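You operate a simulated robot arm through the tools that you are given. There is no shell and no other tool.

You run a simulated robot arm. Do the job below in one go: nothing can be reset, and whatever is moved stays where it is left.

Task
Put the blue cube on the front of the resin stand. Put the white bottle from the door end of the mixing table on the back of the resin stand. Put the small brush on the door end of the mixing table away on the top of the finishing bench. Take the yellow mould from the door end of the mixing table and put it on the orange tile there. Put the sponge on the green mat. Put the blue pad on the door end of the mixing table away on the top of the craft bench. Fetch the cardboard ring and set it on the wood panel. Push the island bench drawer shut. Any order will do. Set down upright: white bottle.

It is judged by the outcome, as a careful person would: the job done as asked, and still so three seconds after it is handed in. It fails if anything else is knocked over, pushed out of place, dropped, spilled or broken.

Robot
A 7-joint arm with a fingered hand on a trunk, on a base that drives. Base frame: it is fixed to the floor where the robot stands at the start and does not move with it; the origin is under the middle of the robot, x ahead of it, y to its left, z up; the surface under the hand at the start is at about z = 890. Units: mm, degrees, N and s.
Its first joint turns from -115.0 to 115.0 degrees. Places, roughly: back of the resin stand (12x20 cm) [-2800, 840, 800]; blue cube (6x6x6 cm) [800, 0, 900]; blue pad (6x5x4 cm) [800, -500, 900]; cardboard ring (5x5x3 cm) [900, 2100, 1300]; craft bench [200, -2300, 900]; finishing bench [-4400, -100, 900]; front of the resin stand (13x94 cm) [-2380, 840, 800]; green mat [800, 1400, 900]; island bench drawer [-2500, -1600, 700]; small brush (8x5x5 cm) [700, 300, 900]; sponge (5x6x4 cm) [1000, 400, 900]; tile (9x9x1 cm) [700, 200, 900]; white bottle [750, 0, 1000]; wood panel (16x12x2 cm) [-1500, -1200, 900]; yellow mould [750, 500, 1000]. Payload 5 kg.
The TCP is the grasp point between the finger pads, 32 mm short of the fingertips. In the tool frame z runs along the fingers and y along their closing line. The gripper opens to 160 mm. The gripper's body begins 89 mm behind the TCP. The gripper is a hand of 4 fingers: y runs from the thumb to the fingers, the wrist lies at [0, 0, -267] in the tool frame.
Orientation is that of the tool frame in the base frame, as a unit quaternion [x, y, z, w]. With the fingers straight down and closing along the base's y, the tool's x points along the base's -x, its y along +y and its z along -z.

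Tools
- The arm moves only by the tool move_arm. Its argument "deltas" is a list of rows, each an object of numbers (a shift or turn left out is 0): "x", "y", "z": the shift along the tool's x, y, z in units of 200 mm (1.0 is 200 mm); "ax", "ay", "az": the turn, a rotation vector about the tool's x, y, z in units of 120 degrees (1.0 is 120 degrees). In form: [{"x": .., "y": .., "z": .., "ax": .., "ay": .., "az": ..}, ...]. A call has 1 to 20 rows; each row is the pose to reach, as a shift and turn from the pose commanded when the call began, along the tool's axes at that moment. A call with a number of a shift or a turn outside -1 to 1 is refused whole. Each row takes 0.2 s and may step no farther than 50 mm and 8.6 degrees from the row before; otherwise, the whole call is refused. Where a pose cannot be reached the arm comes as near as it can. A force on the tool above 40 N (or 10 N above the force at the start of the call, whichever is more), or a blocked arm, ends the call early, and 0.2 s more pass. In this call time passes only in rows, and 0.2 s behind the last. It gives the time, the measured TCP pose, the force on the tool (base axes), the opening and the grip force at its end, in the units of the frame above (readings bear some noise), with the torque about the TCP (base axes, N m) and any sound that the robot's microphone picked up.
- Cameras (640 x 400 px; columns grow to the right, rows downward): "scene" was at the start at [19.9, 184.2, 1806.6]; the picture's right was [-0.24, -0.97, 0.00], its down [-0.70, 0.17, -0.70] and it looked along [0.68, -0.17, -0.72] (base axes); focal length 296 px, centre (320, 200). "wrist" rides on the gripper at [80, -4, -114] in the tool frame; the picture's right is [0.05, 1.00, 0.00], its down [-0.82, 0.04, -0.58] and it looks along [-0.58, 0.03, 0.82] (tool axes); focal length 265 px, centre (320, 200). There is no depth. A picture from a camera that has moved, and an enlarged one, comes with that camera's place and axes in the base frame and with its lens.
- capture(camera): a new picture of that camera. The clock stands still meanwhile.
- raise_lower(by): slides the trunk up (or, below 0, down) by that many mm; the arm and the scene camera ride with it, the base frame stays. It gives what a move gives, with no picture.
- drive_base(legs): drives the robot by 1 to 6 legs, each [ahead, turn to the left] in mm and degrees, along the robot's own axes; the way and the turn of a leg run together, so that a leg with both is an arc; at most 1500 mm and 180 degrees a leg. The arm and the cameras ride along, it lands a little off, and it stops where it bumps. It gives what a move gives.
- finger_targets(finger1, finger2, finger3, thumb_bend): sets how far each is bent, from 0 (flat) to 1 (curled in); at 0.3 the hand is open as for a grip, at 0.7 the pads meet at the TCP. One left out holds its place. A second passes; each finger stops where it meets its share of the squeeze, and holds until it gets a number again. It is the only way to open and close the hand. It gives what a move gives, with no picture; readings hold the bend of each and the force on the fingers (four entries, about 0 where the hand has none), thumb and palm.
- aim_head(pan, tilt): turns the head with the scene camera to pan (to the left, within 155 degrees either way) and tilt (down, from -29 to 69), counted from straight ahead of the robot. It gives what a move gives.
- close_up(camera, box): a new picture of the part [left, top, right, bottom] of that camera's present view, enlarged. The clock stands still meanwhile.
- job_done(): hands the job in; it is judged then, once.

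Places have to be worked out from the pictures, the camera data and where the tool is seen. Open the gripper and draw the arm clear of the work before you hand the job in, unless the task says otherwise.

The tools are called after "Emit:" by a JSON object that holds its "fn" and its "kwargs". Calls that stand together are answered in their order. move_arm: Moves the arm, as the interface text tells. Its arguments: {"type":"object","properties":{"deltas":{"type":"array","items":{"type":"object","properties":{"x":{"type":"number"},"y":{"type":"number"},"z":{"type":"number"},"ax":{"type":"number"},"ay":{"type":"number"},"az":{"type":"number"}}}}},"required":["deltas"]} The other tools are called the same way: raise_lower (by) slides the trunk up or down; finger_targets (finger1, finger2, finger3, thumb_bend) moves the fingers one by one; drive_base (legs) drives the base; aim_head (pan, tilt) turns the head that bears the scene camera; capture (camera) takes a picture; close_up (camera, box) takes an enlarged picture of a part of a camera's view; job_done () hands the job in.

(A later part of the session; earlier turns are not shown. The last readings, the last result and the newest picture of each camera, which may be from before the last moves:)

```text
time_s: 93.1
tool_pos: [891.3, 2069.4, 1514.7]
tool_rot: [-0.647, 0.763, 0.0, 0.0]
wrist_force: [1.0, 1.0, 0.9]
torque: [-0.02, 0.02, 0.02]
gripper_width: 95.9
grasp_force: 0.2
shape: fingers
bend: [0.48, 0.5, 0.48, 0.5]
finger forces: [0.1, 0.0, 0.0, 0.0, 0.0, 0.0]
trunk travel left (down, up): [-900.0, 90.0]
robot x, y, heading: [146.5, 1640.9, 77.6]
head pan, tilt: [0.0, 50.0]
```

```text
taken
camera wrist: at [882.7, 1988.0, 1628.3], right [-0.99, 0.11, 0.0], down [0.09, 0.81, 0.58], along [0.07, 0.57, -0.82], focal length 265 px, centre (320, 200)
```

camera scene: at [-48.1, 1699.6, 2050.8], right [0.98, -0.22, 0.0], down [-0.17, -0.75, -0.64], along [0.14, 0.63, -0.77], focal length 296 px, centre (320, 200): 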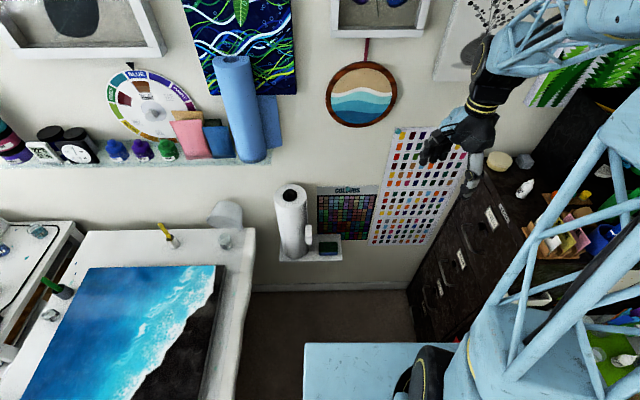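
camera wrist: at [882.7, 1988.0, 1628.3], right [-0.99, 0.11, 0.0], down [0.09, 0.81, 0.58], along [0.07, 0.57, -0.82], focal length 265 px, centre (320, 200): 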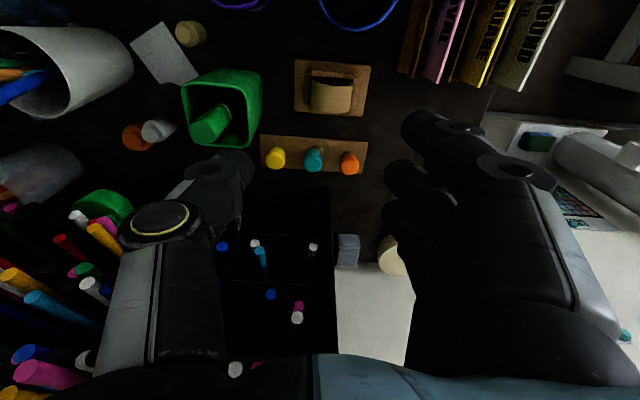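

Emit:
{"fn": "close_up", "kwargs": {"camera": "wrist", "box": [230, 40, 430, 180]}}

```text
2.86 times, centred on (330, 110) of wrist
camera zoom: at [882.7, 1988.0, 1628.3], right [-0.99, 0.11, 0.0], down [0.09, 0.81, 0.58], along [0.07, 0.57, -0.82], focal length 758 px, centre (291, 457)
```

zoom: 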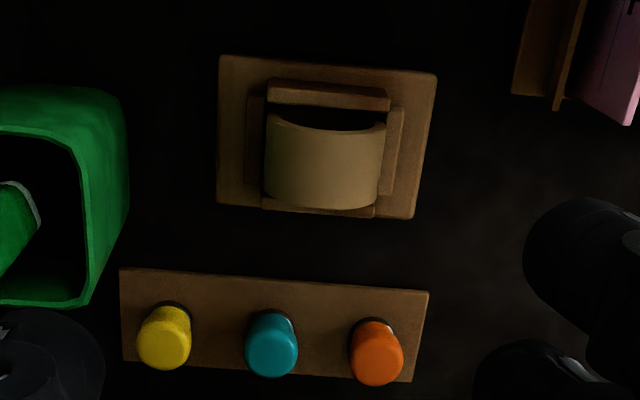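

Ring centre measured precisely: x≈880, y≈2067. I narrow the opening slightly to stay clear of the green cup, correct by 11 mm and descend to z≈1340.

Emit:
{"fn": "finger_targets", "kwargs": {"finger1": 0.5, "finger2": 0.53, "finger3": 0.5, "thumb_bend": 0.53}}

Emit:
{"fn": "move_arm", "kwargs": {"deltas": [{"x": 0.019, "y": 0.0525, "z": 0.2}, {"x": 0.019, "y": 0.0525, "z": 0.42}, {"x": 0.019, "y": 0.0525, "z": 0.64}, {"x": 0.019, "y": 0.0525, "z": 0.86}]}}

Emit:
{"fn": "capture", "kwargs": {"camera": "wrist"}}

Emit:
{"fn": "close_up", "kwargs": {"camera": "wrist", "box": [200, 80, 440, 240]}}

```text
time_s: 94.1
tool_pos: [891.0, 2068.3, 1515.3]
tool_rot: [-0.647, 0.763, 0.0, 0.0]
wrist_force: [0.2, 1.0, -0.4]
torque: [0.0, -0.01, 0.0]
gripper_width: 86.1
grasp_force: 0.0
shape: fingers
bend: [0.5, 0.53, 0.5, 0.53]
finger forces: [0.1, 0.1, 0.0, 0.0, 0.1, 0.0]
trunk travel left (down, up): [-900.0, 90.0]
robot x, y, heading: [147.0, 1641.6, 77.5]
head pan, tilt: [0.0, 50.0]
```

```text
time_s: 95.1
tool_pos: [880.8, 2067.8, 1343.8]
tool_rot: [-0.646, 0.763, -0.001, 0.0]
wrist_force: [0.3, 0.9, -0.3]
torque: [-0.04, 0.04, 0.03]
gripper_width: 86.2
grasp_force: 0.1
shape: fingers
bend: [0.5, 0.53, 0.5, 0.53]
finger forces: [0.0, 0.0, 0.0, 0.0, 0.1, 0.0]
trunk travel left (down, up): [-900.0, 90.0]
robot x, y, heading: [145.9, 1639.8, 77.4]
head pan, tilt: [0.0, 50.0]
```

```text
taken
camera wrist: at [871.1, 1986.3, 1457.3], right [-0.99, 0.11, 0.0], down [0.09, 0.81, 0.58], along [0.07, 0.57, -0.82], focal length 265 px, centre (320, 200)
```

wrist: 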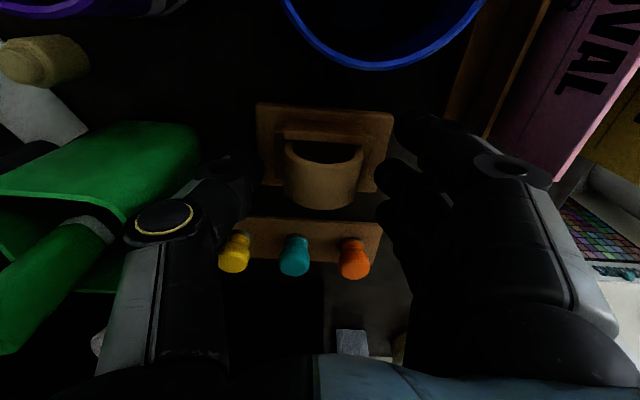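

```text
2.50 times, centred on (320, 160) of wrist
camera zoom: at [871.1, 1986.3, 1457.3], right [-0.99, 0.11, 0.0], down [0.09, 0.81, 0.58], along [0.07, 0.57, -0.82], focal length 664 px, centre (320, 300)
```

zoom: 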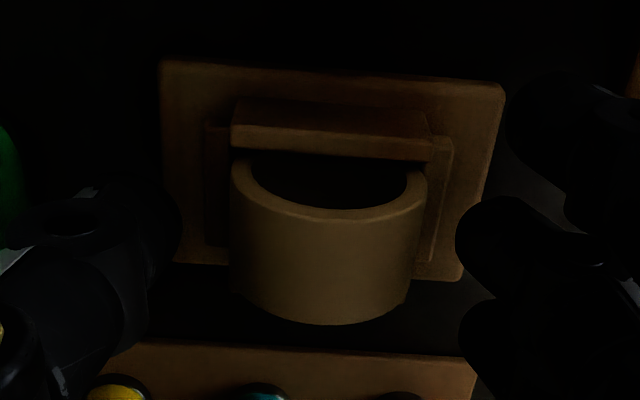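

From two views the ring top is z≈1334 (centre ≈1309) and the cradle stops end at z≈1300, so fingertips must stay just above 1300. I lower 4 mm to TCP z≈1340 and close only the middle finger and thumb.

Emit:
{"fn": "move_arm", "kwargs": {"deltas": [{"z": 0.02}]}}

Emit:
{"fn": "finger_targets", "kwargs": {"finger2": 0.66, "thumb_bend": 0.66}}

Emit:
{"fn": "close_up", "kwargs": {"camera": "wrist", "box": [200, 80, 440, 240]}}

```text
time_s: 95.5
tool_pos: [879.4, 2068.1, 1340.9]
tool_rot: [-0.647, 0.763, 0.0, 0.0]
wrist_force: [0.3, -0.5, -0.4]
torque: [-0.02, 0.01, 0.01]
gripper_width: 86.1
grasp_force: 0.1
shape: fingers
bend: [0.5, 0.53, 0.5, 0.53]
finger forces: [0.0, 0.0, 0.0, 0.1, 0.1, 0.0]
trunk travel left (down, up): [-900.0, 90.0]
robot x, y, heading: [146.2, 1640.1, 77.5]
head pan, tilt: [0.0, 50.0]
```

```text
time_s: 96.5
tool_pos: [879.1, 2066.7, 1340.2]
tool_rot: [-0.646, 0.763, 0.0, 0.0]
wrist_force: [0.2, 0.9, -0.9]
torque: [-0.02, 0.01, -0.02]
gripper_width: 72.2
grasp_force: 9.0
shape: fingers
bend: [0.5, 0.59, 0.5, 0.63]
finger forces: [0.0, 9.2, 0.0, 0.0, 8.9, 0.1]
trunk travel left (down, up): [-900.0, 90.0]
robot x, y, heading: [147.6, 1637.3, 77.3]
head pan, tilt: [0.0, 50.0]
```

```text
2.50 times, centred on (320, 160) of wrist
camera zoom: at [869.6, 1985.8, 1454.1], right [-0.99, 0.11, 0.0], down [0.09, 0.81, 0.58], along [0.06, 0.57, -0.82], focal length 664 px, centre (320, 300)
```

zoom: 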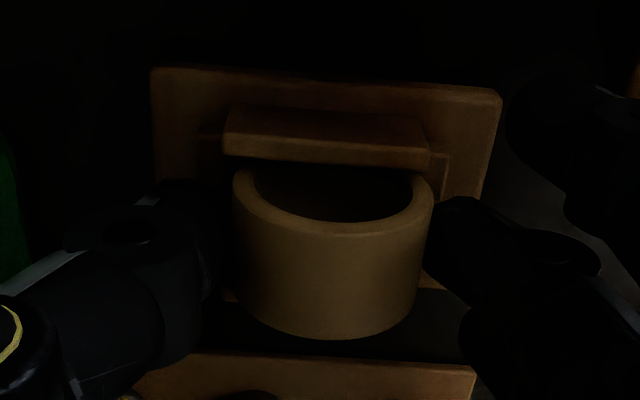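

Both digits hold at 9 N. I lift slowly 30 mm and check.

Emit:
{"fn": "move_arm", "kwargs": {"deltas": [{"z": -0.03}, {"z": -0.08}, {"z": -0.15}]}}

Emit:
{"fn": "capture", "kwargs": {"camera": "wrist"}}

Emit:
{"fn": "close_up", "kwargs": {"camera": "wrist", "box": [200, 80, 440, 240]}}

```text
time_s: 97.3
tool_pos: [878.5, 2068.0, 1370.8]
tool_rot: [-0.647, 0.762, -0.001, 0.0]
wrist_force: [-0.7, -0.2, 0.5]
torque: [-0.02, 0.02, 0.03]
gripper_width: 72.0
grasp_force: 9.0
shape: fingers
bend: [0.5, 0.59, 0.5, 0.63]
finger forces: [0.0, 9.1, 0.0, 0.0, 8.9, 0.0]
trunk travel left (down, up): [-900.0, 90.0]
robot x, y, heading: [147.8, 1637.9, 77.4]
head pan, tilt: [0.0, 50.0]
```

```text
taken
camera wrist: at [869.8, 1985.8, 1484.1], right [-0.99, 0.11, 0.0], down [0.09, 0.81, 0.58], along [0.06, 0.57, -0.82], focal length 265 px, centre (320, 200)
```

wrist: 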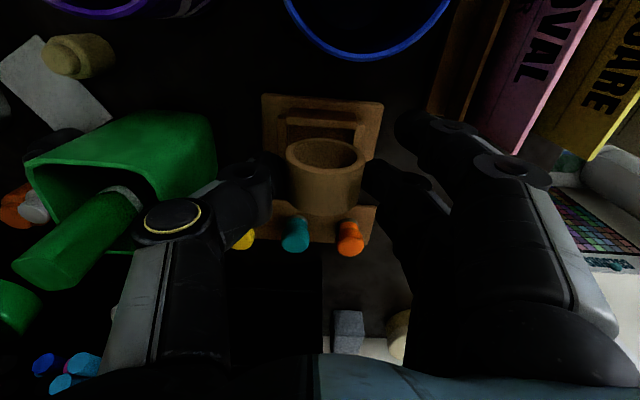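

```text
2.50 times, centred on (320, 160) of wrist
camera zoom: at [869.8, 1985.8, 1484.1], right [-0.99, 0.11, 0.0], down [0.09, 0.81, 0.58], along [0.06, 0.57, -0.82], focal length 664 px, centre (320, 300)
```

zoom: 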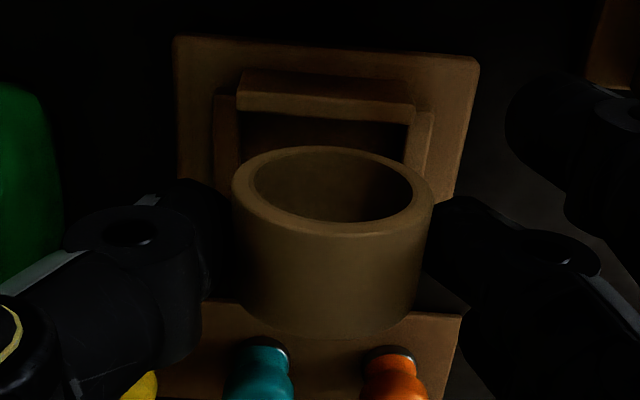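

The ring is out of the cradle and held securely with its axis horizontal. I raise it 200 mm straight up and retrace the path away from the cabinet.

Emit:
{"fn": "move_arm", "kwargs": {"deltas": [{"z": -0.22}, {"z": -0.45}, {"z": -0.7}, {"z": -0.95}, {"z": -1.0}]}}

Emit:
{"fn": "move_arm", "kwargs": {"deltas": [{"y": 0.24}, {"y": 0.48}, {"y": 0.72}, {"y": 0.96}]}}

Emit:
{"fn": "move_arm", "kwargs": {"deltas": [{"y": 0.24}, {"y": 0.48}, {"y": 0.72}, {"y": 0.96}]}}

Emit:
{"fn": "move_arm", "kwargs": {"deltas": [{"y": 0.2, "az": 0.06}, {"y": 0.4, "az": 0.12}, {"y": 0.5, "az": 0.18}, {"y": 0.6, "az": 0.24}]}}

Emit:
{"fn": "aim_head", "kwargs": {"pan": 0, "tilt": 40}}

Emit:
{"fn": "capture", "kwargs": {"camera": "scene"}}

```text
time_s: 98.5
tool_pos: [880.1, 2065.6, 1569.0]
tool_rot: [-0.647, 0.763, 0.0, 0.0]
wrist_force: [0.2, -0.2, 0.1]
torque: [-0.02, 0.0, 0.01]
gripper_width: 72.1
grasp_force: 9.0
shape: fingers
bend: [0.5, 0.59, 0.5, 0.63]
finger forces: [0.0, 9.1, 0.0, 0.0, 8.8, 0.0]
trunk travel left (down, up): [-900.0, 90.0]
robot x, y, heading: [145.4, 1637.9, 77.4]
head pan, tilt: [0.0, 50.0]
```

```text
time_s: 99.5
tool_pos: [684.9, 2095.0, 1570.5]
tool_rot: [-0.647, 0.763, -0.001, 0.001]
wrist_force: [-0.5, 0.4, -0.9]
torque: [0.0, -0.05, 0.0]
gripper_width: 72.3
grasp_force: 8.9
shape: fingers
bend: [0.5, 0.59, 0.5, 0.63]
finger forces: [0.0, 9.1, 0.1, 0.0, 8.7, 0.0]
trunk travel left (down, up): [-900.0, 90.0]
robot x, y, heading: [141.6, 1635.7, 77.5]
head pan, tilt: [0.0, 50.0]
```

```text
time_s: 100.5
tool_pos: [496.6, 2126.8, 1569.0]
tool_rot: [-0.647, 0.763, 0.0, 0.0]
wrist_force: [-0.7, -0.5, 0.9]
torque: [-0.01, -0.03, -0.02]
gripper_width: 72.2
grasp_force: 9.0
shape: fingers
bend: [0.5, 0.59, 0.5, 0.63]
finger forces: [0.0, 9.0, 0.1, 0.0, 8.8, 0.0]
trunk travel left (down, up): [-900.0, 90.0]
robot x, y, heading: [144.9, 1636.5, 77.4]
head pan, tilt: [0.0, 50.0]
```

```text
time_s: 101.5
tool_pos: [381.0, 2148.4, 1568.5]
tool_rot: [-0.436, 0.9, 0.0, 0.0]
wrist_force: [-0.2, 0.5, 0.4]
torque: [0.01, -0.02, 0.01]
gripper_width: 72.0
grasp_force: 9.0
shape: fingers
bend: [0.5, 0.59, 0.5, 0.63]
finger forces: [0.0, 8.9, 0.0, 0.1, 8.8, 0.0]
trunk travel left (down, up): [-900.0, 90.0]
robot x, y, heading: [142.3, 1634.8, 77.6]
head pan, tilt: [0.0, 50.0]
```

```text
time_s: 102.3
tool_pos: [380.3, 2148.4, 1569.9]
tool_rot: [-0.436, 0.9, 0.0, 0.0]
wrist_force: [-0.7, 0.4, -0.8]
torque: [0.0, 0.02, -0.01]
gripper_width: 71.8
grasp_force: 8.9
shape: fingers
bend: [0.5, 0.59, 0.5, 0.63]
finger forces: [0.0, 9.0, 0.0, 0.1, 8.8, 0.0]
trunk travel left (down, up): [-900.0, 90.0]
robot x, y, heading: [145.5, 1637.8, 77.4]
head pan, tilt: [0.0, 40.0]
```

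```text
taken
camera scene: at [-46.5, 1706.7, 2065.0], right [0.98, -0.22, 0.0], down [-0.14, -0.63, -0.77], along [0.17, 0.75, -0.64], focal length 296 px, centre (320, 200)
```

scene: 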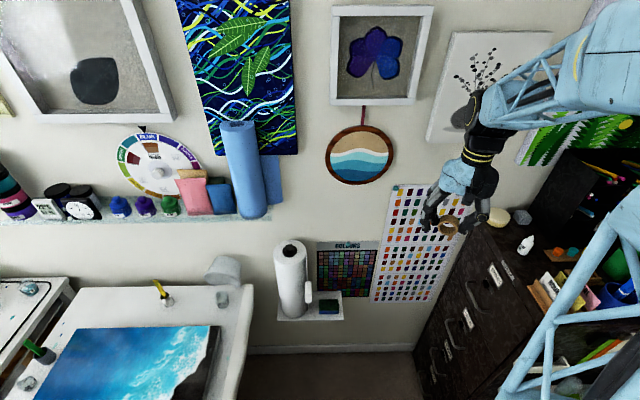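

The ring is clear of the cabinet. Now I reverse out of the passage the way I came, then will turn toward the island.

Emit:
{"fn": "drive_base", "kwargs": {"legs": [[-690, -8.5], [-1000, 0]]}}

Emit:
{"fn": "aim_head", "kwargs": {"pan": 110, "tilt": 45}}

Emit:
{"fn": "capture", "kwargs": {"camera": "scene"}}

```text
time_s: 110.8
tool_pos: [-106.5, 513.8, 1569.1]
tool_rot: [-0.368, 0.93, 0.0, 0.0]
wrist_force: [0.5, 0.0, -0.5]
torque: [-0.03, 0.02, 0.0]
gripper_width: 72.1
grasp_force: 8.4
shape: fingers
bend: [0.5, 0.59, 0.5, 0.63]
finger forces: [0.0, 9.0, 0.0, 0.1, 8.8, 0.0]
trunk travel left (down, up): [-900.0, 90.0]
robot x, y, heading: [-414.5, 43.1, 68.9]
head pan, tilt: [0.0, 40.0]
```

```text
time_s: 112.7
tool_pos: [-107.7, 513.5, 1567.8]
tool_rot: [-0.369, 0.93, 0.0, 0.0]
wrist_force: [0.3, 0.6, -0.5]
torque: [-0.01, -0.01, 0.0]
gripper_width: 71.7
grasp_force: 9.0
shape: fingers
bend: [0.5, 0.59, 0.5, 0.63]
finger forces: [0.0, 9.0, 0.0, 0.0, 8.8, 0.0]
trunk travel left (down, up): [-900.0, 90.0]
robot x, y, heading: [-416.2, 45.1, 69.0]
head pan, tilt: [110.0, 45.0]
```

```text
taken
camera scene: at [-706.9, 62.7, 2057.8], right [0.02, 1.0, 0.0], down [0.71, -0.01, -0.71], along [-0.71, 0.01, -0.71], focal length 296 px, centre (320, 200)
```

scene: 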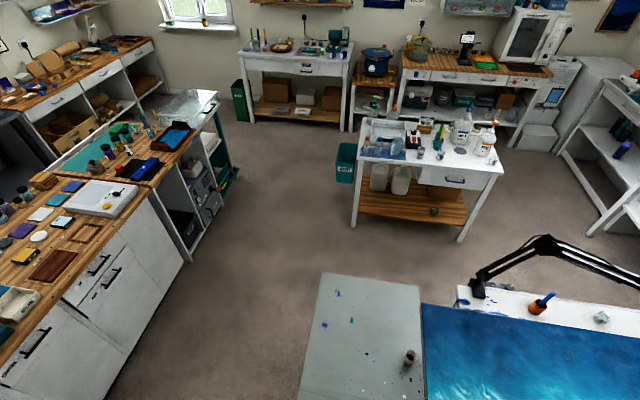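

Overview: the aisle west is clear (one small cup on the floor at about [-1310,640], well off my path). I turn left 111° to face west and check.

Emit:
{"fn": "drive_base", "kwargs": {"legs": [[0, 111]]}}

Emit:
{"fn": "aim_head", "kwargs": {"pan": 0, "tilt": 55}}

Emit:
{"fn": "capture", "kwargs": {"camera": "scene"}}

```text
time_s: 117.9
tool_pos: [-961.5, 180.8, 1569.0]
tool_rot: [0.971, -0.239, 0.0, 0.0]
wrist_force: [0.7, -0.1, 0.5]
torque: [0.03, -0.03, -0.02]
gripper_width: 71.6
grasp_force: 8.8
shape: fingers
bend: [0.5, 0.59, 0.5, 0.63]
finger forces: [0.0, 8.7, 0.1, 0.0, 8.6, 0.0]
trunk travel left (down, up): [-900.0, 90.0]
robot x, y, heading: [-415.0, 40.7, 177.9]
head pan, tilt: [110.0, 45.0]
```

```text
time_s: 119.8
tool_pos: [-961.1, 181.3, 1569.7]
tool_rot: [0.971, -0.238, 0.0, -0.001]
wrist_force: [0.1, -0.2, 0.7]
torque: [0.01, 0.01, 0.02]
gripper_width: 71.8
grasp_force: 8.9
shape: fingers
bend: [0.5, 0.59, 0.5, 0.63]
finger forces: [0.0, 8.8, 0.1, 0.0, 8.7, 0.0]
trunk travel left (down, up): [-900.0, 90.0]
robot x, y, heading: [-416.9, 44.4, 178.1]
head pan, tilt: [0.0, 55.0]
```

```text
taken
camera scene: at [-433.3, -158.8, 2044.3], right [0.03, 1.0, 0.0], down [0.82, -0.03, -0.57], along [-0.57, 0.02, -0.82], focal length 296 px, centre (320, 200)
```

scene: 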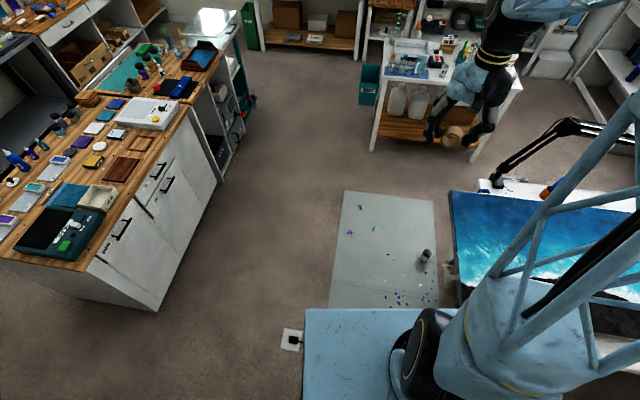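

The base is clear of the floor socket by about 20 mm and moving away. I drive 850 mm west, then turn left 80° to face the island.

Emit:
{"fn": "drive_base", "kwargs": {"legs": [[850, 0]]}}

Emit:
{"fn": "drive_base", "kwargs": {"legs": [[0, 80.5]]}}

Emit:
{"fn": "aim_head", "kwargs": {"pan": 0, "tilt": 50}}

Emit:
{"fn": "capture", "kwargs": {"camera": "scene"}}

```text
time_s: 124.3
tool_pos: [-1809.1, 211.2, 1568.2]
tool_rot: [0.971, -0.239, 0.0, 0.001]
wrist_force: [0.5, -0.4, -0.2]
torque: [0.01, -0.05, -0.03]
gripper_width: 71.9
grasp_force: 8.6
shape: fingers
bend: [0.5, 0.59, 0.5, 0.63]
finger forces: [0.1, 8.8, 0.0, 0.0, 8.6, 0.0]
trunk travel left (down, up): [-900.0, 90.0]
robot x, y, heading: [-1260.7, 68.6, 178.0]
head pan, tilt: [0.0, 55.0]
```

```text
time_s: 128.3
tool_pos: [-1496.7, -440.4, 1569.4]
tool_rot: [0.899, 0.438, 0.0, 0.001]
wrist_force: [-0.2, -0.8, 0.0]
torque: [0.0, 0.05, -0.02]
gripper_width: 72.0
grasp_force: 9.0
shape: fingers
bend: [0.5, 0.59, 0.5, 0.63]
finger forces: [0.1, 8.7, 0.1, 0.0, 8.5, 0.1]
trunk travel left (down, up): [-900.0, 90.0]
robot x, y, heading: [-1262.6, 71.1, -102.2]
head pan, tilt: [0.0, 55.0]
```

```text
time_s: 129.0
tool_pos: [-1497.9, -439.4, 1568.5]
tool_rot: [0.899, 0.438, 0.0, 0.0]
wrist_force: [0.1, -0.5, -0.4]
torque: [0.02, 0.0, 0.0]
gripper_width: 72.2
grasp_force: 9.0
shape: fingers
bend: [0.5, 0.59, 0.5, 0.63]
finger forces: [0.0, 8.7, 0.0, 0.0, 8.6, 0.0]
trunk travel left (down, up): [-900.0, 90.0]
robot x, y, heading: [-1262.7, 73.1, -102.2]
head pan, tilt: [0.0, 50.0]
```

```text
taken
camera scene: at [-1066.7, 12.5, 2050.8], right [-0.98, 0.21, 0.0], down [0.16, 0.75, -0.64], along [-0.14, -0.63, -0.77], focal length 296 px, centre (320, 200)
```

scene: 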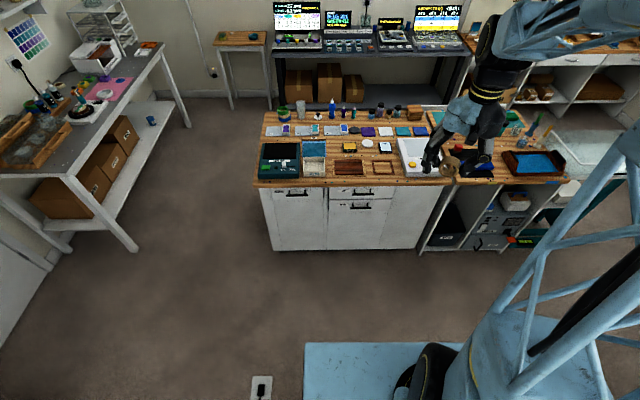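

Emit:
{"fn": "close_up", "kwargs": {"camera": "scene", "box": [240, 90, 480, 210]}}

```text
2.67 times, centred on (360, 150) of scene
camera zoom: at [-1066.7, 12.5, 2050.8], right [-0.98, 0.21, 0.0], down [0.16, 0.75, -0.64], along [-0.14, -0.63, -0.77], focal length 789 px, centre (213, 333)
```

zoom: 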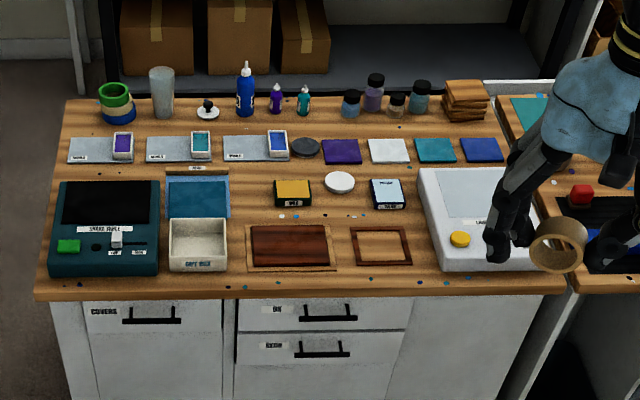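

The dark wood panel (16 cm wide) is at about [-1477,-1109], top ≈ z 915. I drive 600 mm ahead to come within reach of it.

Emit:
{"fn": "drive_base", "kwargs": {"legs": [[600, 0]]}}

Emit:
{"fn": "raise_lower", "kwargs": {"by": -250}}

Emit:
{"fn": "capture", "kwargs": {"camera": "wrist"}}

Emit:
{"fn": "capture", "kwargs": {"camera": "scene"}}

```text
time_s: 132.4
tool_pos: [-1626.8, -1032.9, 1569.5]
tool_rot: [0.899, 0.438, 0.001, 0.0]
wrist_force: [-0.3, 0.7, -0.4]
torque: [0.01, 0.0, 0.02]
gripper_width: 72.1
grasp_force: 8.9
shape: fingers
bend: [0.5, 0.59, 0.5, 0.63]
finger forces: [0.0, 8.7, 0.1, 0.2, 8.6, 0.0]
trunk travel left (down, up): [-900.0, 90.0]
robot x, y, heading: [-1391.5, -523.5, -102.4]
head pan, tilt: [0.0, 50.0]
```

```text
time_s: 135.0
tool_pos: [-1627.6, -1032.7, 1319.6]
tool_rot: [0.899, 0.437, -0.001, 0.0]
wrist_force: [0.7, -0.9, 0.5]
torque: [0.01, 0.0, 0.04]
gripper_width: 71.9
grasp_force: 9.0
shape: fingers
bend: [0.5, 0.59, 0.5, 0.63]
finger forces: [0.1, 8.7, 0.0, 0.0, 8.5, 0.0]
trunk travel left (down, up): [-650.0, 340.0]
robot x, y, heading: [-1392.2, -519.7, -102.3]
head pan, tilt: [0.0, 50.0]
```

```text
taken
camera wrist: at [-1581.1, -968.1, 1432.6], right [0.82, -0.58, 0.0], down [-0.47, -0.67, 0.58], along [-0.33, -0.47, -0.82], focal length 265 px, centre (320, 200)
```

wrist: 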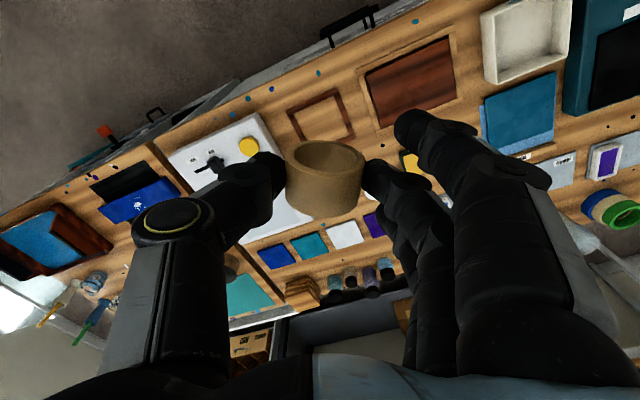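

```text
taken
camera scene: at [-1196.7, -581.0, 1800.9], right [-0.98, 0.21, 0.0], down [0.16, 0.75, -0.64], along [-0.14, -0.63, -0.77], focal length 296 px, centre (320, 200)
```

scene: 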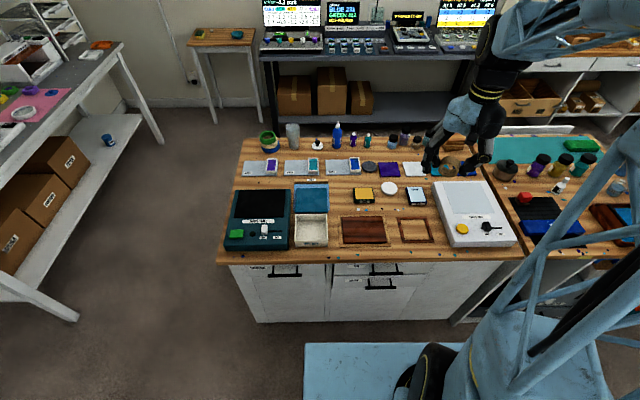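

Emit:
{"fn": "close_up", "kwargs": {"camera": "wrist", "box": [270, 0, 490, 140]}}

Emit:
{"fn": "close_up", "kwargs": {"camera": "scene", "box": [300, 190, 460, 280]}}

```text
2.86 times, centred on (380, 70) of wrist
camera zoom: at [-1581.1, -968.1, 1432.6], right [0.82, -0.58, 0.0], down [-0.47, -0.67, 0.58], along [-0.33, -0.47, -0.82], focal length 758 px, centre (149, 571)
```

zoom: 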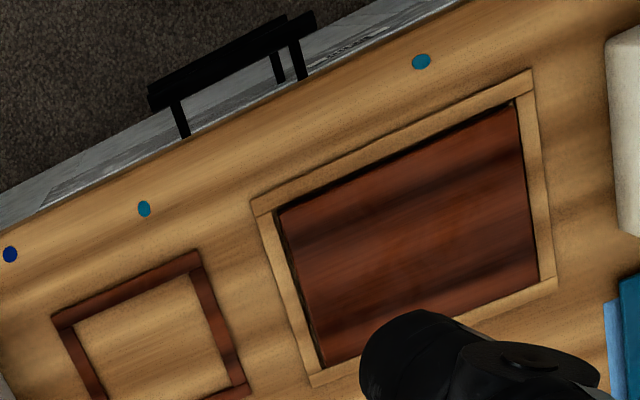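

```text
4.00 times, centred on (380, 235) of scene
camera zoom: at [-1196.7, -581.0, 1800.9], right [-0.98, 0.21, 0.0], down [0.16, 0.75, -0.64], along [-0.14, -0.63, -0.77], focal length 1183 px, centre (80, 60)
```

zoom: 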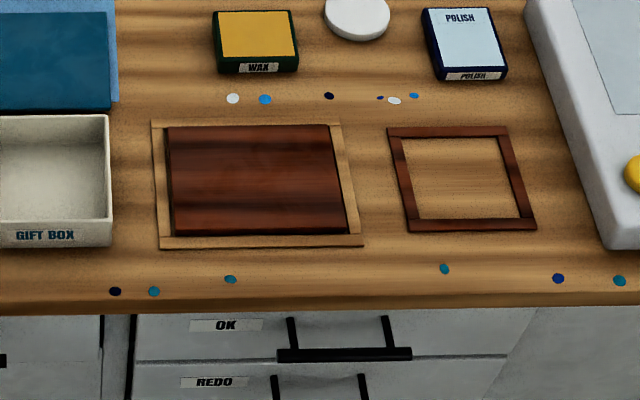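

All three views agree best with the panel top at z≈868, centre about [-1496,-1164]. I'll lay the ring flat: natural yaw, tool tilted 40° so the ring's lower edge touches first. First I move above the panel with the right yaw.

Emit:
{"fn": "move_arm", "kwargs": {"deltas": [{"x": -0.026, "y": 0.139, "z": 0.1, "az": -0.037}, {"x": -0.052, "y": 0.277, "z": 0.25, "az": -0.074}, {"x": -0.078, "y": 0.416, "z": 0.4, "az": -0.11}, {"x": -0.103, "y": 0.555, "z": 0.55, "az": -0.147}, {"x": -0.129, "y": 0.693, "z": 0.7, "az": -0.184}, {"x": -0.155, "y": 0.832, "z": 0.85, "az": -0.221}]}}

Emit:
{"fn": "capture", "kwargs": {"camera": "wrist"}}

Emit:
{"fn": "close_up", "kwargs": {"camera": "scene", "box": [240, 130, 480, 280]}}

```text
time_s: 136.4
tool_pos: [-1513.2, -1163.2, 1149.1]
tool_rot: [0.774, 0.633, 0.0, 0.0]
wrist_force: [0.1, -0.3, -0.7]
torque: [0.03, -0.02, -0.02]
gripper_width: 71.7
grasp_force: 8.8
shape: fingers
bend: [0.5, 0.59, 0.5, 0.63]
finger forces: [0.0, 8.6, 0.0, 0.1, 8.6, 0.0]
trunk travel left (down, up): [-650.0, 340.0]
robot x, y, heading: [-1392.8, -522.2, -102.1]
head pan, tilt: [0.0, 50.0]
```

```text
taken
camera wrist: at [-1500.3, -1084.9, 1262.6], right [0.99, -0.15, 0.0], down [-0.12, -0.81, 0.58], along [-0.09, -0.57, -0.82], focal length 265 px, centre (320, 200)
```

wrist: 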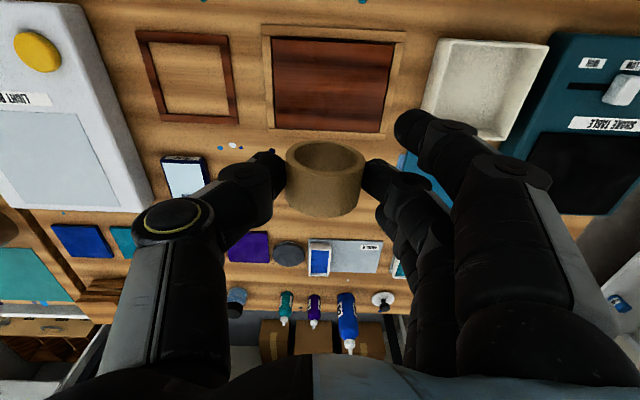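

```text
2.67 times, centred on (360, 205) of scene
camera zoom: at [-1196.5, -582.5, 1800.7], right [-0.98, 0.21, 0.0], down [0.16, 0.75, -0.64], along [-0.14, -0.63, -0.77], focal length 789 px, centre (213, 187)
```

zoom: 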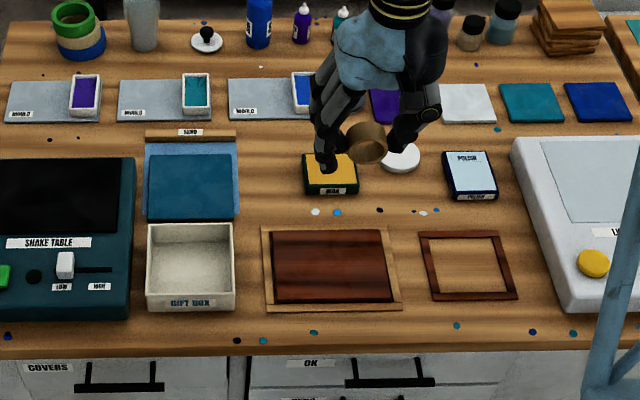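

Panel centre confirmed at about [-1500,-1167]. I open finger1 out of the way and tilt the tool 40° forward, staying high.

Emit:
{"fn": "finger_targets", "kwargs": {"finger1": 0.15}}

Emit:
{"fn": "move_arm", "kwargs": {"deltas": [{"ay": -0.0667}, {"ay": -0.1333}, {"ay": -0.2}, {"ay": -0.2667}, {"ay": -0.3333}]}}

Emit:
{"fn": "capture", "kwargs": {"camera": "wrist"}}

Emit:
{"fn": "close_up", "kwargs": {"camera": "scene", "box": [240, 130, 480, 280]}}

```text
time_s: 137.4
tool_pos: [-1512.5, -1161.7, 1149.5]
tool_rot: [0.775, 0.632, 0.0, 0.0]
wrist_force: [0.2, -0.6, -0.6]
torque: [0.01, 0.01, 0.02]
gripper_width: 129.0
grasp_force: 8.4
shape: fingers
bend: [0.15, 0.59, 0.5, 0.63]
finger forces: [0.0, 8.7, 0.0, 0.1, 8.5, 0.0]
trunk travel left (down, up): [-650.0, 340.0]
robot x, y, heading: [-1392.5, -521.5, -102.4]
head pan, tilt: [0.0, 50.0]
```

```text
time_s: 138.8
tool_pos: [-1555.6, -1150.6, 1149.1]
tool_rot: [0.749, 0.567, -0.274, 0.207]
wrist_force: [0.4, 0.0, 0.1]
torque: [0.01, 0.03, -0.03]
gripper_width: 129.2
grasp_force: 9.2
shape: fingers
bend: [0.15, 0.59, 0.5, 0.63]
finger forces: [0.1, 8.7, 0.0, 0.0, 8.5, 0.1]
trunk travel left (down, up): [-650.0, 340.0]
robot x, y, heading: [-1393.1, -520.8, -101.9]
head pan, tilt: [0.0, 50.0]
stopped in row 5: the arm was blocked; the commanded pose is now the measured one
```

```text
taken
camera wrist: at [-1523.7, -1021.3, 1184.9], right [0.97, -0.23, -0.03], down [-0.03, -0.25, 0.97], along [-0.23, -0.94, -0.25], focal length 265 px, centre (320, 200)
```

wrist: 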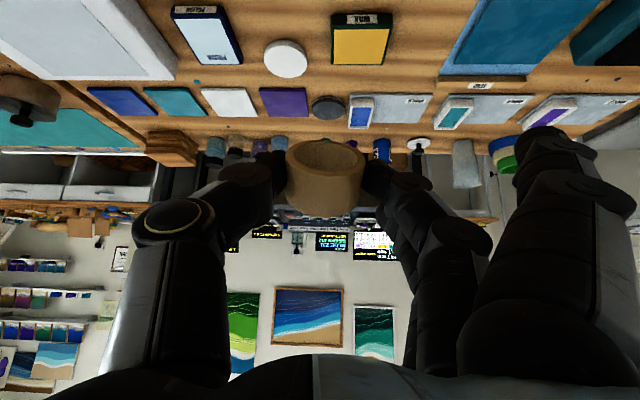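

```text
2.67 times, centred on (360, 205) of scene
camera zoom: at [-1195.3, -581.3, 1800.7], right [-0.98, 0.21, 0.0], down [0.16, 0.75, -0.64], along [-0.14, -0.63, -0.77], focal length 789 px, centre (213, 187)
```

zoom: 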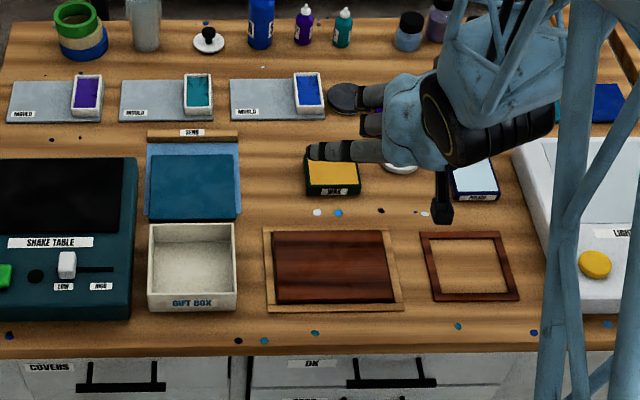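

The arm hit a joint limit tilting this close in. I untilt, back the base up 180 mm for a longer reach, then tilt again.

Emit:
{"fn": "move_arm", "kwargs": {"deltas": [{"ay": 0.0667}, {"ay": 0.1333}, {"ay": 0.2}, {"ay": 0.2667}, {"ay": 0.3333}]}}

Emit:
{"fn": "drive_base", "kwargs": {"legs": [[-180, 0]]}}

```text
time_s: 140.0
tool_pos: [-1559.6, -1150.0, 1148.7]
tool_rot: [0.798, 0.603, 0.001, 0.002]
wrist_force: [-1.3, -0.1, -0.3]
torque: [-0.04, -0.09, 0.05]
gripper_width: 128.9
grasp_force: 8.4
shape: fingers
bend: [0.15, 0.59, 0.5, 0.63]
finger forces: [0.0, 8.4, 0.0, 0.0, 8.1, 0.1]
trunk travel left (down, up): [-650.0, 340.0]
robot x, y, heading: [-1391.2, -519.0, -102.6]
head pan, tilt: [0.0, 50.0]
```

```text
time_s: 141.5
tool_pos: [-1520.7, -979.3, 1150.1]
tool_rot: [0.798, 0.603, -0.001, 0.0]
wrist_force: [0.6, 0.3, 0.6]
torque: [-0.03, -0.01, -0.02]
gripper_width: 128.8
grasp_force: 8.6
shape: fingers
bend: [0.15, 0.59, 0.5, 0.63]
finger forces: [0.0, 8.5, 0.0, 0.0, 8.2, 0.0]
trunk travel left (down, up): [-650.0, 340.0]
robot x, y, heading: [-1359.5, -351.0, -102.4]
head pan, tilt: [0.0, 50.0]
```

Emit:
{"fn": "move_arm", "kwargs": {"deltas": [{"x": -0.22, "y": 0.066, "az": -0.009}, {"x": -0.44, "y": 0.133, "az": -0.018}, {"x": -0.66, "y": 0.2, "az": -0.028}, {"x": -0.88, "y": 0.266, "az": -0.037}]}}

Emit:
{"fn": "move_arm", "kwargs": {"deltas": [{"ay": -0.0667}, {"ay": -0.1333}, {"ay": -0.2}, {"ay": -0.2667}, {"ay": -0.3333}]}}

Emit:
{"fn": "capture", "kwargs": {"camera": "wrist"}}

Emit:
{"fn": "capture", "kwargs": {"camera": "scene"}}

```text
time_s: 142.5
tool_pos: [-1515.8, -1167.2, 1149.0]
tool_rot: [0.773, 0.634, -0.001, 0.0]
wrist_force: [0.1, 0.1, -0.3]
torque: [0.01, 0.02, -0.02]
gripper_width: 128.7
grasp_force: 8.4
shape: fingers
bend: [0.15, 0.59, 0.5, 0.63]
finger forces: [0.1, 8.5, 0.0, 0.1, 8.1, 0.1]
trunk travel left (down, up): [-650.0, 340.0]
robot x, y, heading: [-1352.5, -349.6, -102.1]
head pan, tilt: [0.0, 50.0]
```

```text
time_s: 143.7
tool_pos: [-1515.0, -1165.0, 1149.9]
tool_rot: [0.726, 0.595, -0.265, 0.22]
wrist_force: [2.9, 0.0, 0.3]
torque: [0.04, 0.24, -0.16]
gripper_width: 128.7
grasp_force: 8.2
shape: fingers
bend: [0.15, 0.59, 0.5, 0.63]
finger forces: [0.0, 8.3, 0.0, 0.0, 7.9, 0.0]
trunk travel left (down, up): [-650.0, 340.0]
robot x, y, heading: [-1352.9, -350.1, -102.7]
head pan, tilt: [0.0, 50.0]
```

```text
taken
camera wrist: at [-1493.4, -1033.2, 1185.1], right [0.99, -0.16, -0.03], down [-0.01, -0.25, 0.97], along [-0.16, -0.95, -0.25], focal length 265 px, centre (320, 200)
```

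wrist: 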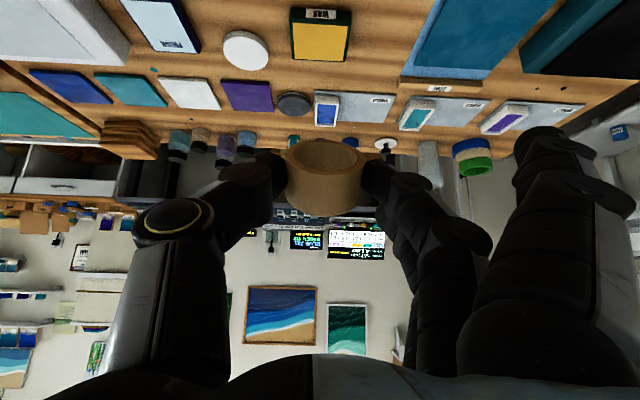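

```text
taken
camera scene: at [-1159.9, -410.5, 1800.9], right [-0.98, 0.22, 0.0], down [0.17, 0.75, -0.64], along [-0.14, -0.63, -0.77], focal length 296 px, centre (320, 200)
```

scene: 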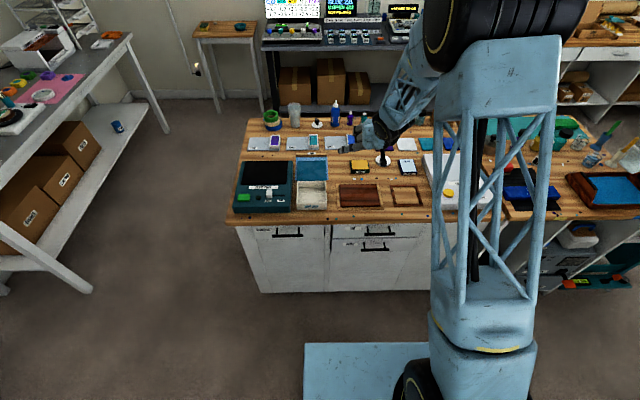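

Tilted 40° without hindrance. I lower straight down to TCP z≈935, just above expected contact (≈921).

Emit:
{"fn": "move_arm", "kwargs": {"deltas": [{"x": 0.14, "z": 0.167}, {"x": 0.28, "z": 0.334}, {"x": 0.42, "z": 0.5}, {"x": 0.56, "z": 0.667}, {"x": 0.66, "z": 0.786}, {"x": 0.691, "z": 0.823}]}}

Emit:
{"fn": "capture", "kwargs": {"camera": "wrist"}}

Emit:
{"fn": "close_up", "kwargs": {"camera": "scene", "box": [260, 130, 440, 240]}}

```text
time_s: 145.1
tool_pos: [-1517.8, -1164.1, 934.1]
tool_rot: [0.727, 0.594, -0.265, 0.217]
wrist_force: [0.7, 0.8, 0.8]
torque: [-0.01, 0.01, 0.0]
gripper_width: 128.9
grasp_force: 8.4
shape: fingers
bend: [0.15, 0.59, 0.5, 0.63]
finger forces: [0.0, 8.2, 0.1, 0.1, 7.8, 0.0]
trunk travel left (down, up): [-650.0, 340.0]
robot x, y, heading: [-1354.1, -349.2, -102.4]
head pan, tilt: [0.0, 50.0]
```

```text
taken
camera wrist: at [-1495.9, -1031.9, 969.0], right [0.99, -0.16, -0.03], down [-0.01, -0.26, 0.97], along [-0.16, -0.95, -0.25], focal length 265 px, centre (320, 200)
```

wrist: 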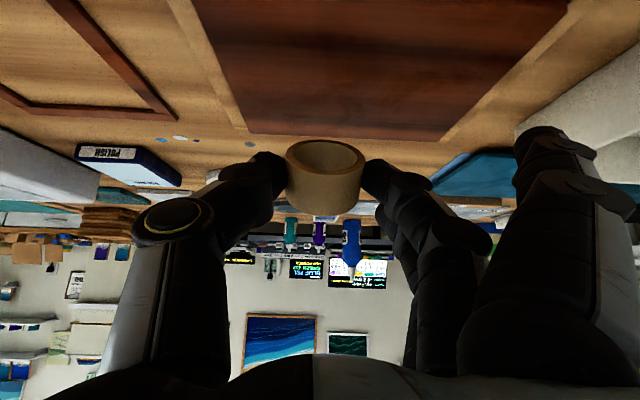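

```text
3.56 times, centred on (350, 185) of scene
camera zoom: at [-1159.5, -410.8, 1800.9], right [-0.98, 0.21, 0.0], down [0.16, 0.75, -0.64], along [-0.14, -0.63, -0.77], focal length 1052 px, centre (213, 253)
```

zoom: 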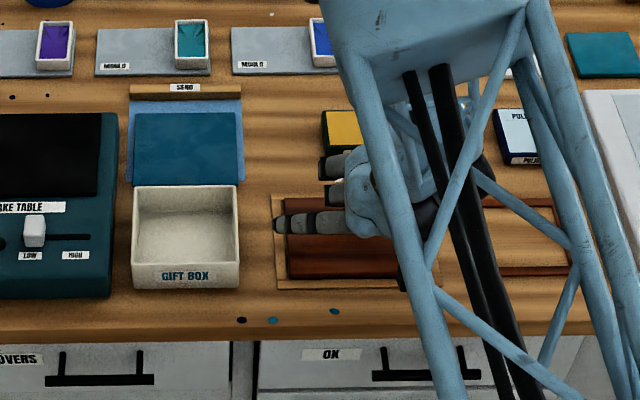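

The ring is over the rear-middle of the panel. I lower in small steps to feel contact.

Emit:
{"fn": "move_arm", "kwargs": {"deltas": [{"x": 0.0096, "z": 0.0115}, {"x": 0.0193, "z": 0.023}, {"x": 0.029, "z": 0.0345}]}}

```text
time_s: 145.9
tool_pos: [-1517.7, -1163.6, 925.3]
tool_rot: [0.727, 0.595, -0.265, 0.217]
wrist_force: [-0.4, -0.3, -0.4]
torque: [0.0, 0.01, 0.0]
gripper_width: 128.9
grasp_force: 8.1
shape: fingers
bend: [0.15, 0.59, 0.5, 0.63]
finger forces: [0.0, 8.1, 0.0, 0.0, 7.8, 0.0]
trunk travel left (down, up): [-650.0, 340.0]
robot x, y, heading: [-1353.8, -352.3, -102.0]
head pan, tilt: [0.0, 50.0]
```

Emit:
{"fn": "move_arm", "kwargs": {"deltas": [{"x": 0.0096, "z": 0.0115}, {"x": 0.0193, "z": 0.023}]}}

Emit:
{"fn": "capture", "kwargs": {"camera": "wrist"}}

```text
time_s: 146.5
tool_pos: [-1517.3, -1164.0, 918.7]
tool_rot: [0.727, 0.595, -0.265, 0.218]
wrist_force: [0.0, -1.0, -0.1]
torque: [-0.04, -0.02, -0.02]
gripper_width: 129.0
grasp_force: 8.0
shape: fingers
bend: [0.15, 0.59, 0.5, 0.63]
finger forces: [0.1, 8.1, 0.0, 0.0, 7.8, 0.0]
trunk travel left (down, up): [-650.0, 340.0]
robot x, y, heading: [-1358.7, -351.3, -102.6]
head pan, tilt: [0.0, 50.0]
```

```text
taken
camera wrist: at [-1494.7, -1032.5, 954.2], right [0.99, -0.16, -0.03], down [-0.01, -0.26, 0.97], along [-0.16, -0.95, -0.25], focal length 265 px, centre (320, 200)
```

wrist: 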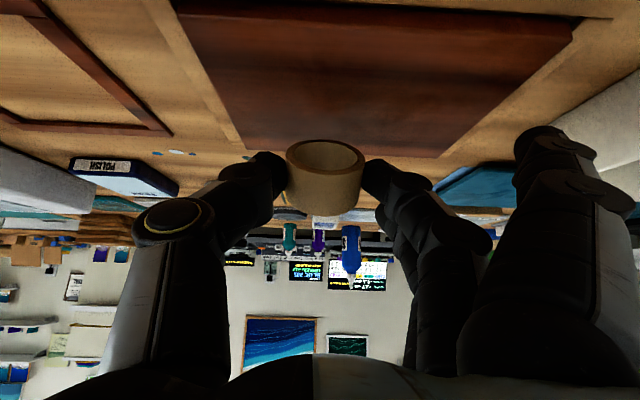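

No contact yet; from this view the panel top works out nearer z≈857. I continue in 2–3 mm steps.

Emit:
{"fn": "move_arm", "kwargs": {"deltas": [{"x": 0.0096, "z": 0.0115}, {"x": 0.0193, "z": 0.023}]}}

Emit:
{"fn": "move_arm", "kwargs": {"deltas": [{"x": 0.0064, "z": 0.0077}, {"x": 0.0128, "z": 0.0153}]}}

```text
time_s: 147.1
tool_pos: [-1516.8, -1164.4, 913.3]
tool_rot: [0.726, 0.596, -0.266, 0.217]
wrist_force: [-0.1, 0.9, -0.3]
torque: [-0.01, 0.01, 0.01]
gripper_width: 128.9
grasp_force: 8.2
shape: fingers
bend: [0.15, 0.59, 0.5, 0.63]
finger forces: [0.0, 8.2, 0.0, 0.0, 7.9, 0.0]
trunk travel left (down, up): [-650.0, 340.0]
robot x, y, heading: [-1354.5, -348.7, -102.4]
head pan, tilt: [0.0, 50.0]
```

```text
time_s: 147.7
tool_pos: [-1518.2, -1163.6, 909.3]
tool_rot: [0.727, 0.596, -0.264, 0.217]
wrist_force: [0.0, -0.3, 0.0]
torque: [-0.03, 0.03, 0.0]
gripper_width: 129.0
grasp_force: 8.3
shape: fingers
bend: [0.15, 0.59, 0.5, 0.63]
finger forces: [0.0, 8.1, 0.0, 0.1, 7.9, 0.0]
trunk travel left (down, up): [-650.0, 340.0]
robot x, y, heading: [-1355.2, -351.7, -102.0]
head pan, tilt: [0.0, 50.0]
```

Emit:
{"fn": "move_arm", "kwargs": {"deltas": [{"x": 0.0064, "z": 0.0077}, {"x": 0.0128, "z": 0.0153}]}}

Emit:
{"fn": "capture", "kwargs": {"camera": "wrist"}}

Emit:
{"fn": "close_up", "kwargs": {"camera": "scene", "box": [290, 150, 420, 230]}}

```text
time_s: 148.3
tool_pos: [-1516.7, -1164.9, 907.9]
tool_rot: [0.727, 0.594, -0.266, 0.218]
wrist_force: [-0.5, 1.6, 10.3]
torque: [-0.15, 0.06, -0.02]
gripper_width: 129.0
grasp_force: 11.1
shape: fingers
bend: [0.15, 0.59, 0.5, 0.64]
finger forces: [0.0, 10.2, 0.1, 0.2, 11.7, 0.0]
trunk travel left (down, up): [-650.0, 340.0]
robot x, y, heading: [-1355.9, -351.4, -102.2]
head pan, tilt: [0.0, 50.0]
```

```text
taken
camera wrist: at [-1494.8, -1032.6, 942.0], right [0.99, -0.16, -0.03], down [-0.01, -0.25, 0.97], along [-0.16, -0.95, -0.25], focal length 265 px, centre (320, 200)
```

wrist: 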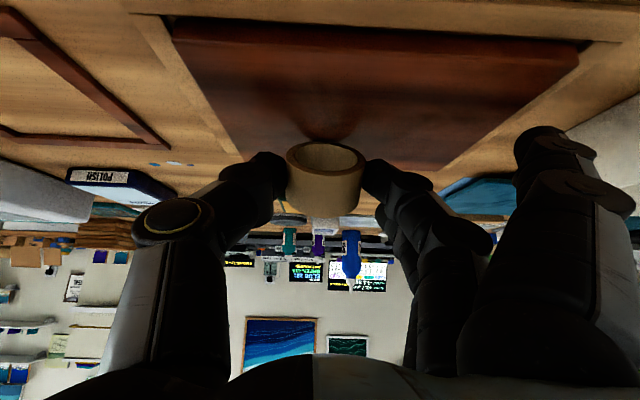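

```text
4.92 times, centred on (355, 190) of scene
camera zoom: at [-1159.2, -409.5, 1801.1], right [-0.98, 0.21, 0.0], down [0.16, 0.75, -0.64], along [-0.14, -0.63, -0.77], focal length 1456 px, centre (148, 249)
```

zoom: 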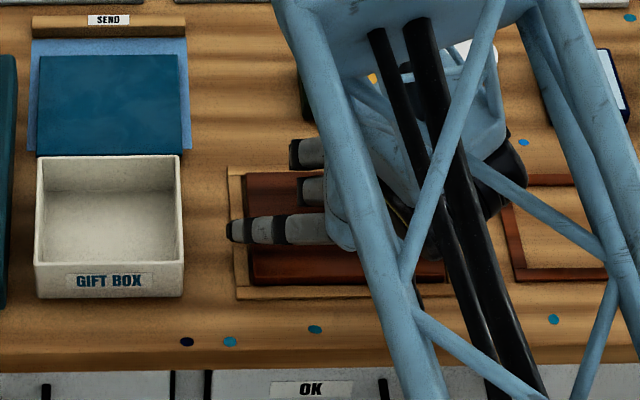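

Contact with the panel (10 N). I release the ring so that it settles flat, and look.

Emit:
{"fn": "finger_targets", "kwargs": {"finger2": 0.5, "thumb_bend": 0.5}}

Emit:
{"fn": "capture", "kwargs": {"camera": "wrist"}}

```text
time_s: 149.3
tool_pos: [-1517.0, -1164.8, 905.8]
tool_rot: [0.727, 0.595, -0.265, 0.217]
wrist_force: [1.0, 0.5, -0.1]
torque: [0.0, 0.0, 0.0]
gripper_width: 149.8
grasp_force: 0.0
shape: fingers
bend: [0.15, 0.5, 0.5, 0.5]
finger forces: [0.0, 0.0, 0.0, 0.0, 0.0, 0.0]
trunk travel left (down, up): [-650.0, 340.0]
robot x, y, heading: [-1356.3, -347.8, -102.3]
head pan, tilt: [0.0, 50.0]
```

```text
taken
camera wrist: at [-1494.6, -1032.7, 940.7], right [0.99, -0.16, -0.03], down [-0.01, -0.26, 0.97], along [-0.16, -0.95, -0.25], focal length 265 px, centre (320, 200)
```

wrist: 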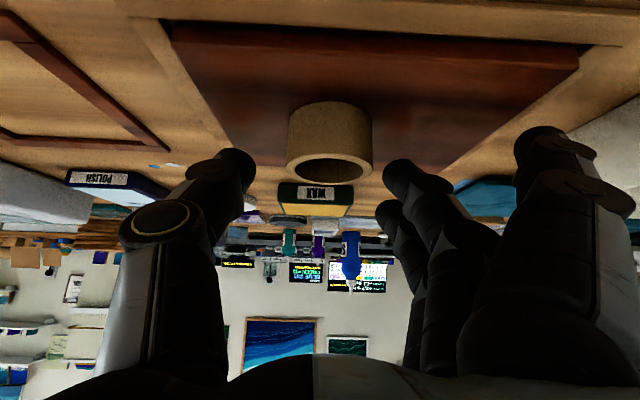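

The ring lies flat on the panel. I rise straight up and verify.

Emit:
{"fn": "move_arm", "kwargs": {"deltas": [{"x": -0.064, "z": -0.0766}, {"x": -0.19, "z": -0.23}, {"x": -0.34, "z": -0.406}, {"x": -0.5, "z": -0.598}, {"x": -0.643, "z": -0.766}]}}

Emit:
{"fn": "move_arm", "kwargs": {"deltas": [{"ay": 0.0667, "x": 0.1, "z": -0.1}, {"ay": 0.1333, "x": 0.2, "z": -0.2}, {"ay": 0.2, "x": 0.3, "z": -0.3}, {"ay": 0.2667, "x": 0.4, "z": -0.4}, {"ay": 0.3333, "x": 0.5, "z": -0.5}]}}

Emit:
{"fn": "capture", "kwargs": {"camera": "wrist"}}

Emit:
{"fn": "close_up", "kwargs": {"camera": "scene", "box": [260, 130, 440, 240]}}

```text
time_s: 150.5
tool_pos: [-1517.2, -1160.3, 1104.8]
tool_rot: [0.727, 0.595, -0.265, 0.217]
wrist_force: [-0.3, 0.4, 1.2]
torque: [-0.01, -0.02, 0.0]
gripper_width: 149.9
grasp_force: 0.0
shape: fingers
bend: [0.15, 0.5, 0.5, 0.5]
finger forces: [0.0, 0.0, 0.1, 0.0, 0.0, 0.0]
trunk travel left (down, up): [-650.0, 340.0]
robot x, y, heading: [-1357.8, -352.9, -102.2]
head pan, tilt: [0.0, 50.0]
```

```text
time_s: 151.7
tool_pos: [-1488.6, -1026.9, 1114.6]
tool_rot: [0.773, 0.635, 0.0, 0.0]
wrist_force: [-0.1, 0.0, 0.2]
torque: [0.02, -0.01, -0.03]
gripper_width: 150.3
grasp_force: 0.2
shape: fingers
bend: [0.15, 0.5, 0.5, 0.5]
finger forces: [0.0, 0.1, 0.0, 0.0, 0.0, 0.0]
trunk travel left (down, up): [-650.0, 340.0]
robot x, y, heading: [-1353.5, -350.8, -102.2]
head pan, tilt: [0.0, 50.0]
```

```text
taken
camera wrist: at [-1477.5, -948.7, 1228.2], right [0.99, -0.14, 0.0], down [-0.12, -0.81, 0.58], along [-0.08, -0.57, -0.82], focal length 265 px, centre (320, 200)
```

wrist: 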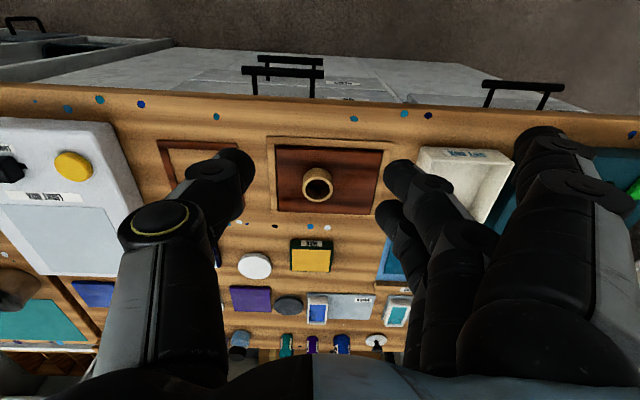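

```text
3.56 times, centred on (350, 185) of scene
camera zoom: at [-1158.2, -411.0, 1800.7], right [-0.98, 0.21, 0.0], down [0.16, 0.75, -0.64], along [-0.14, -0.63, -0.77], focal length 1052 px, centre (213, 253)
```

zoom: 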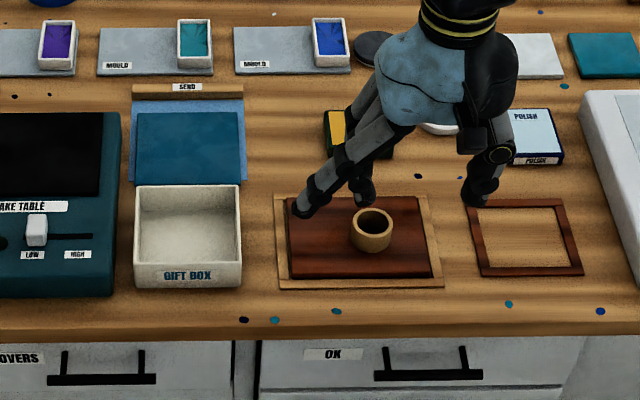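

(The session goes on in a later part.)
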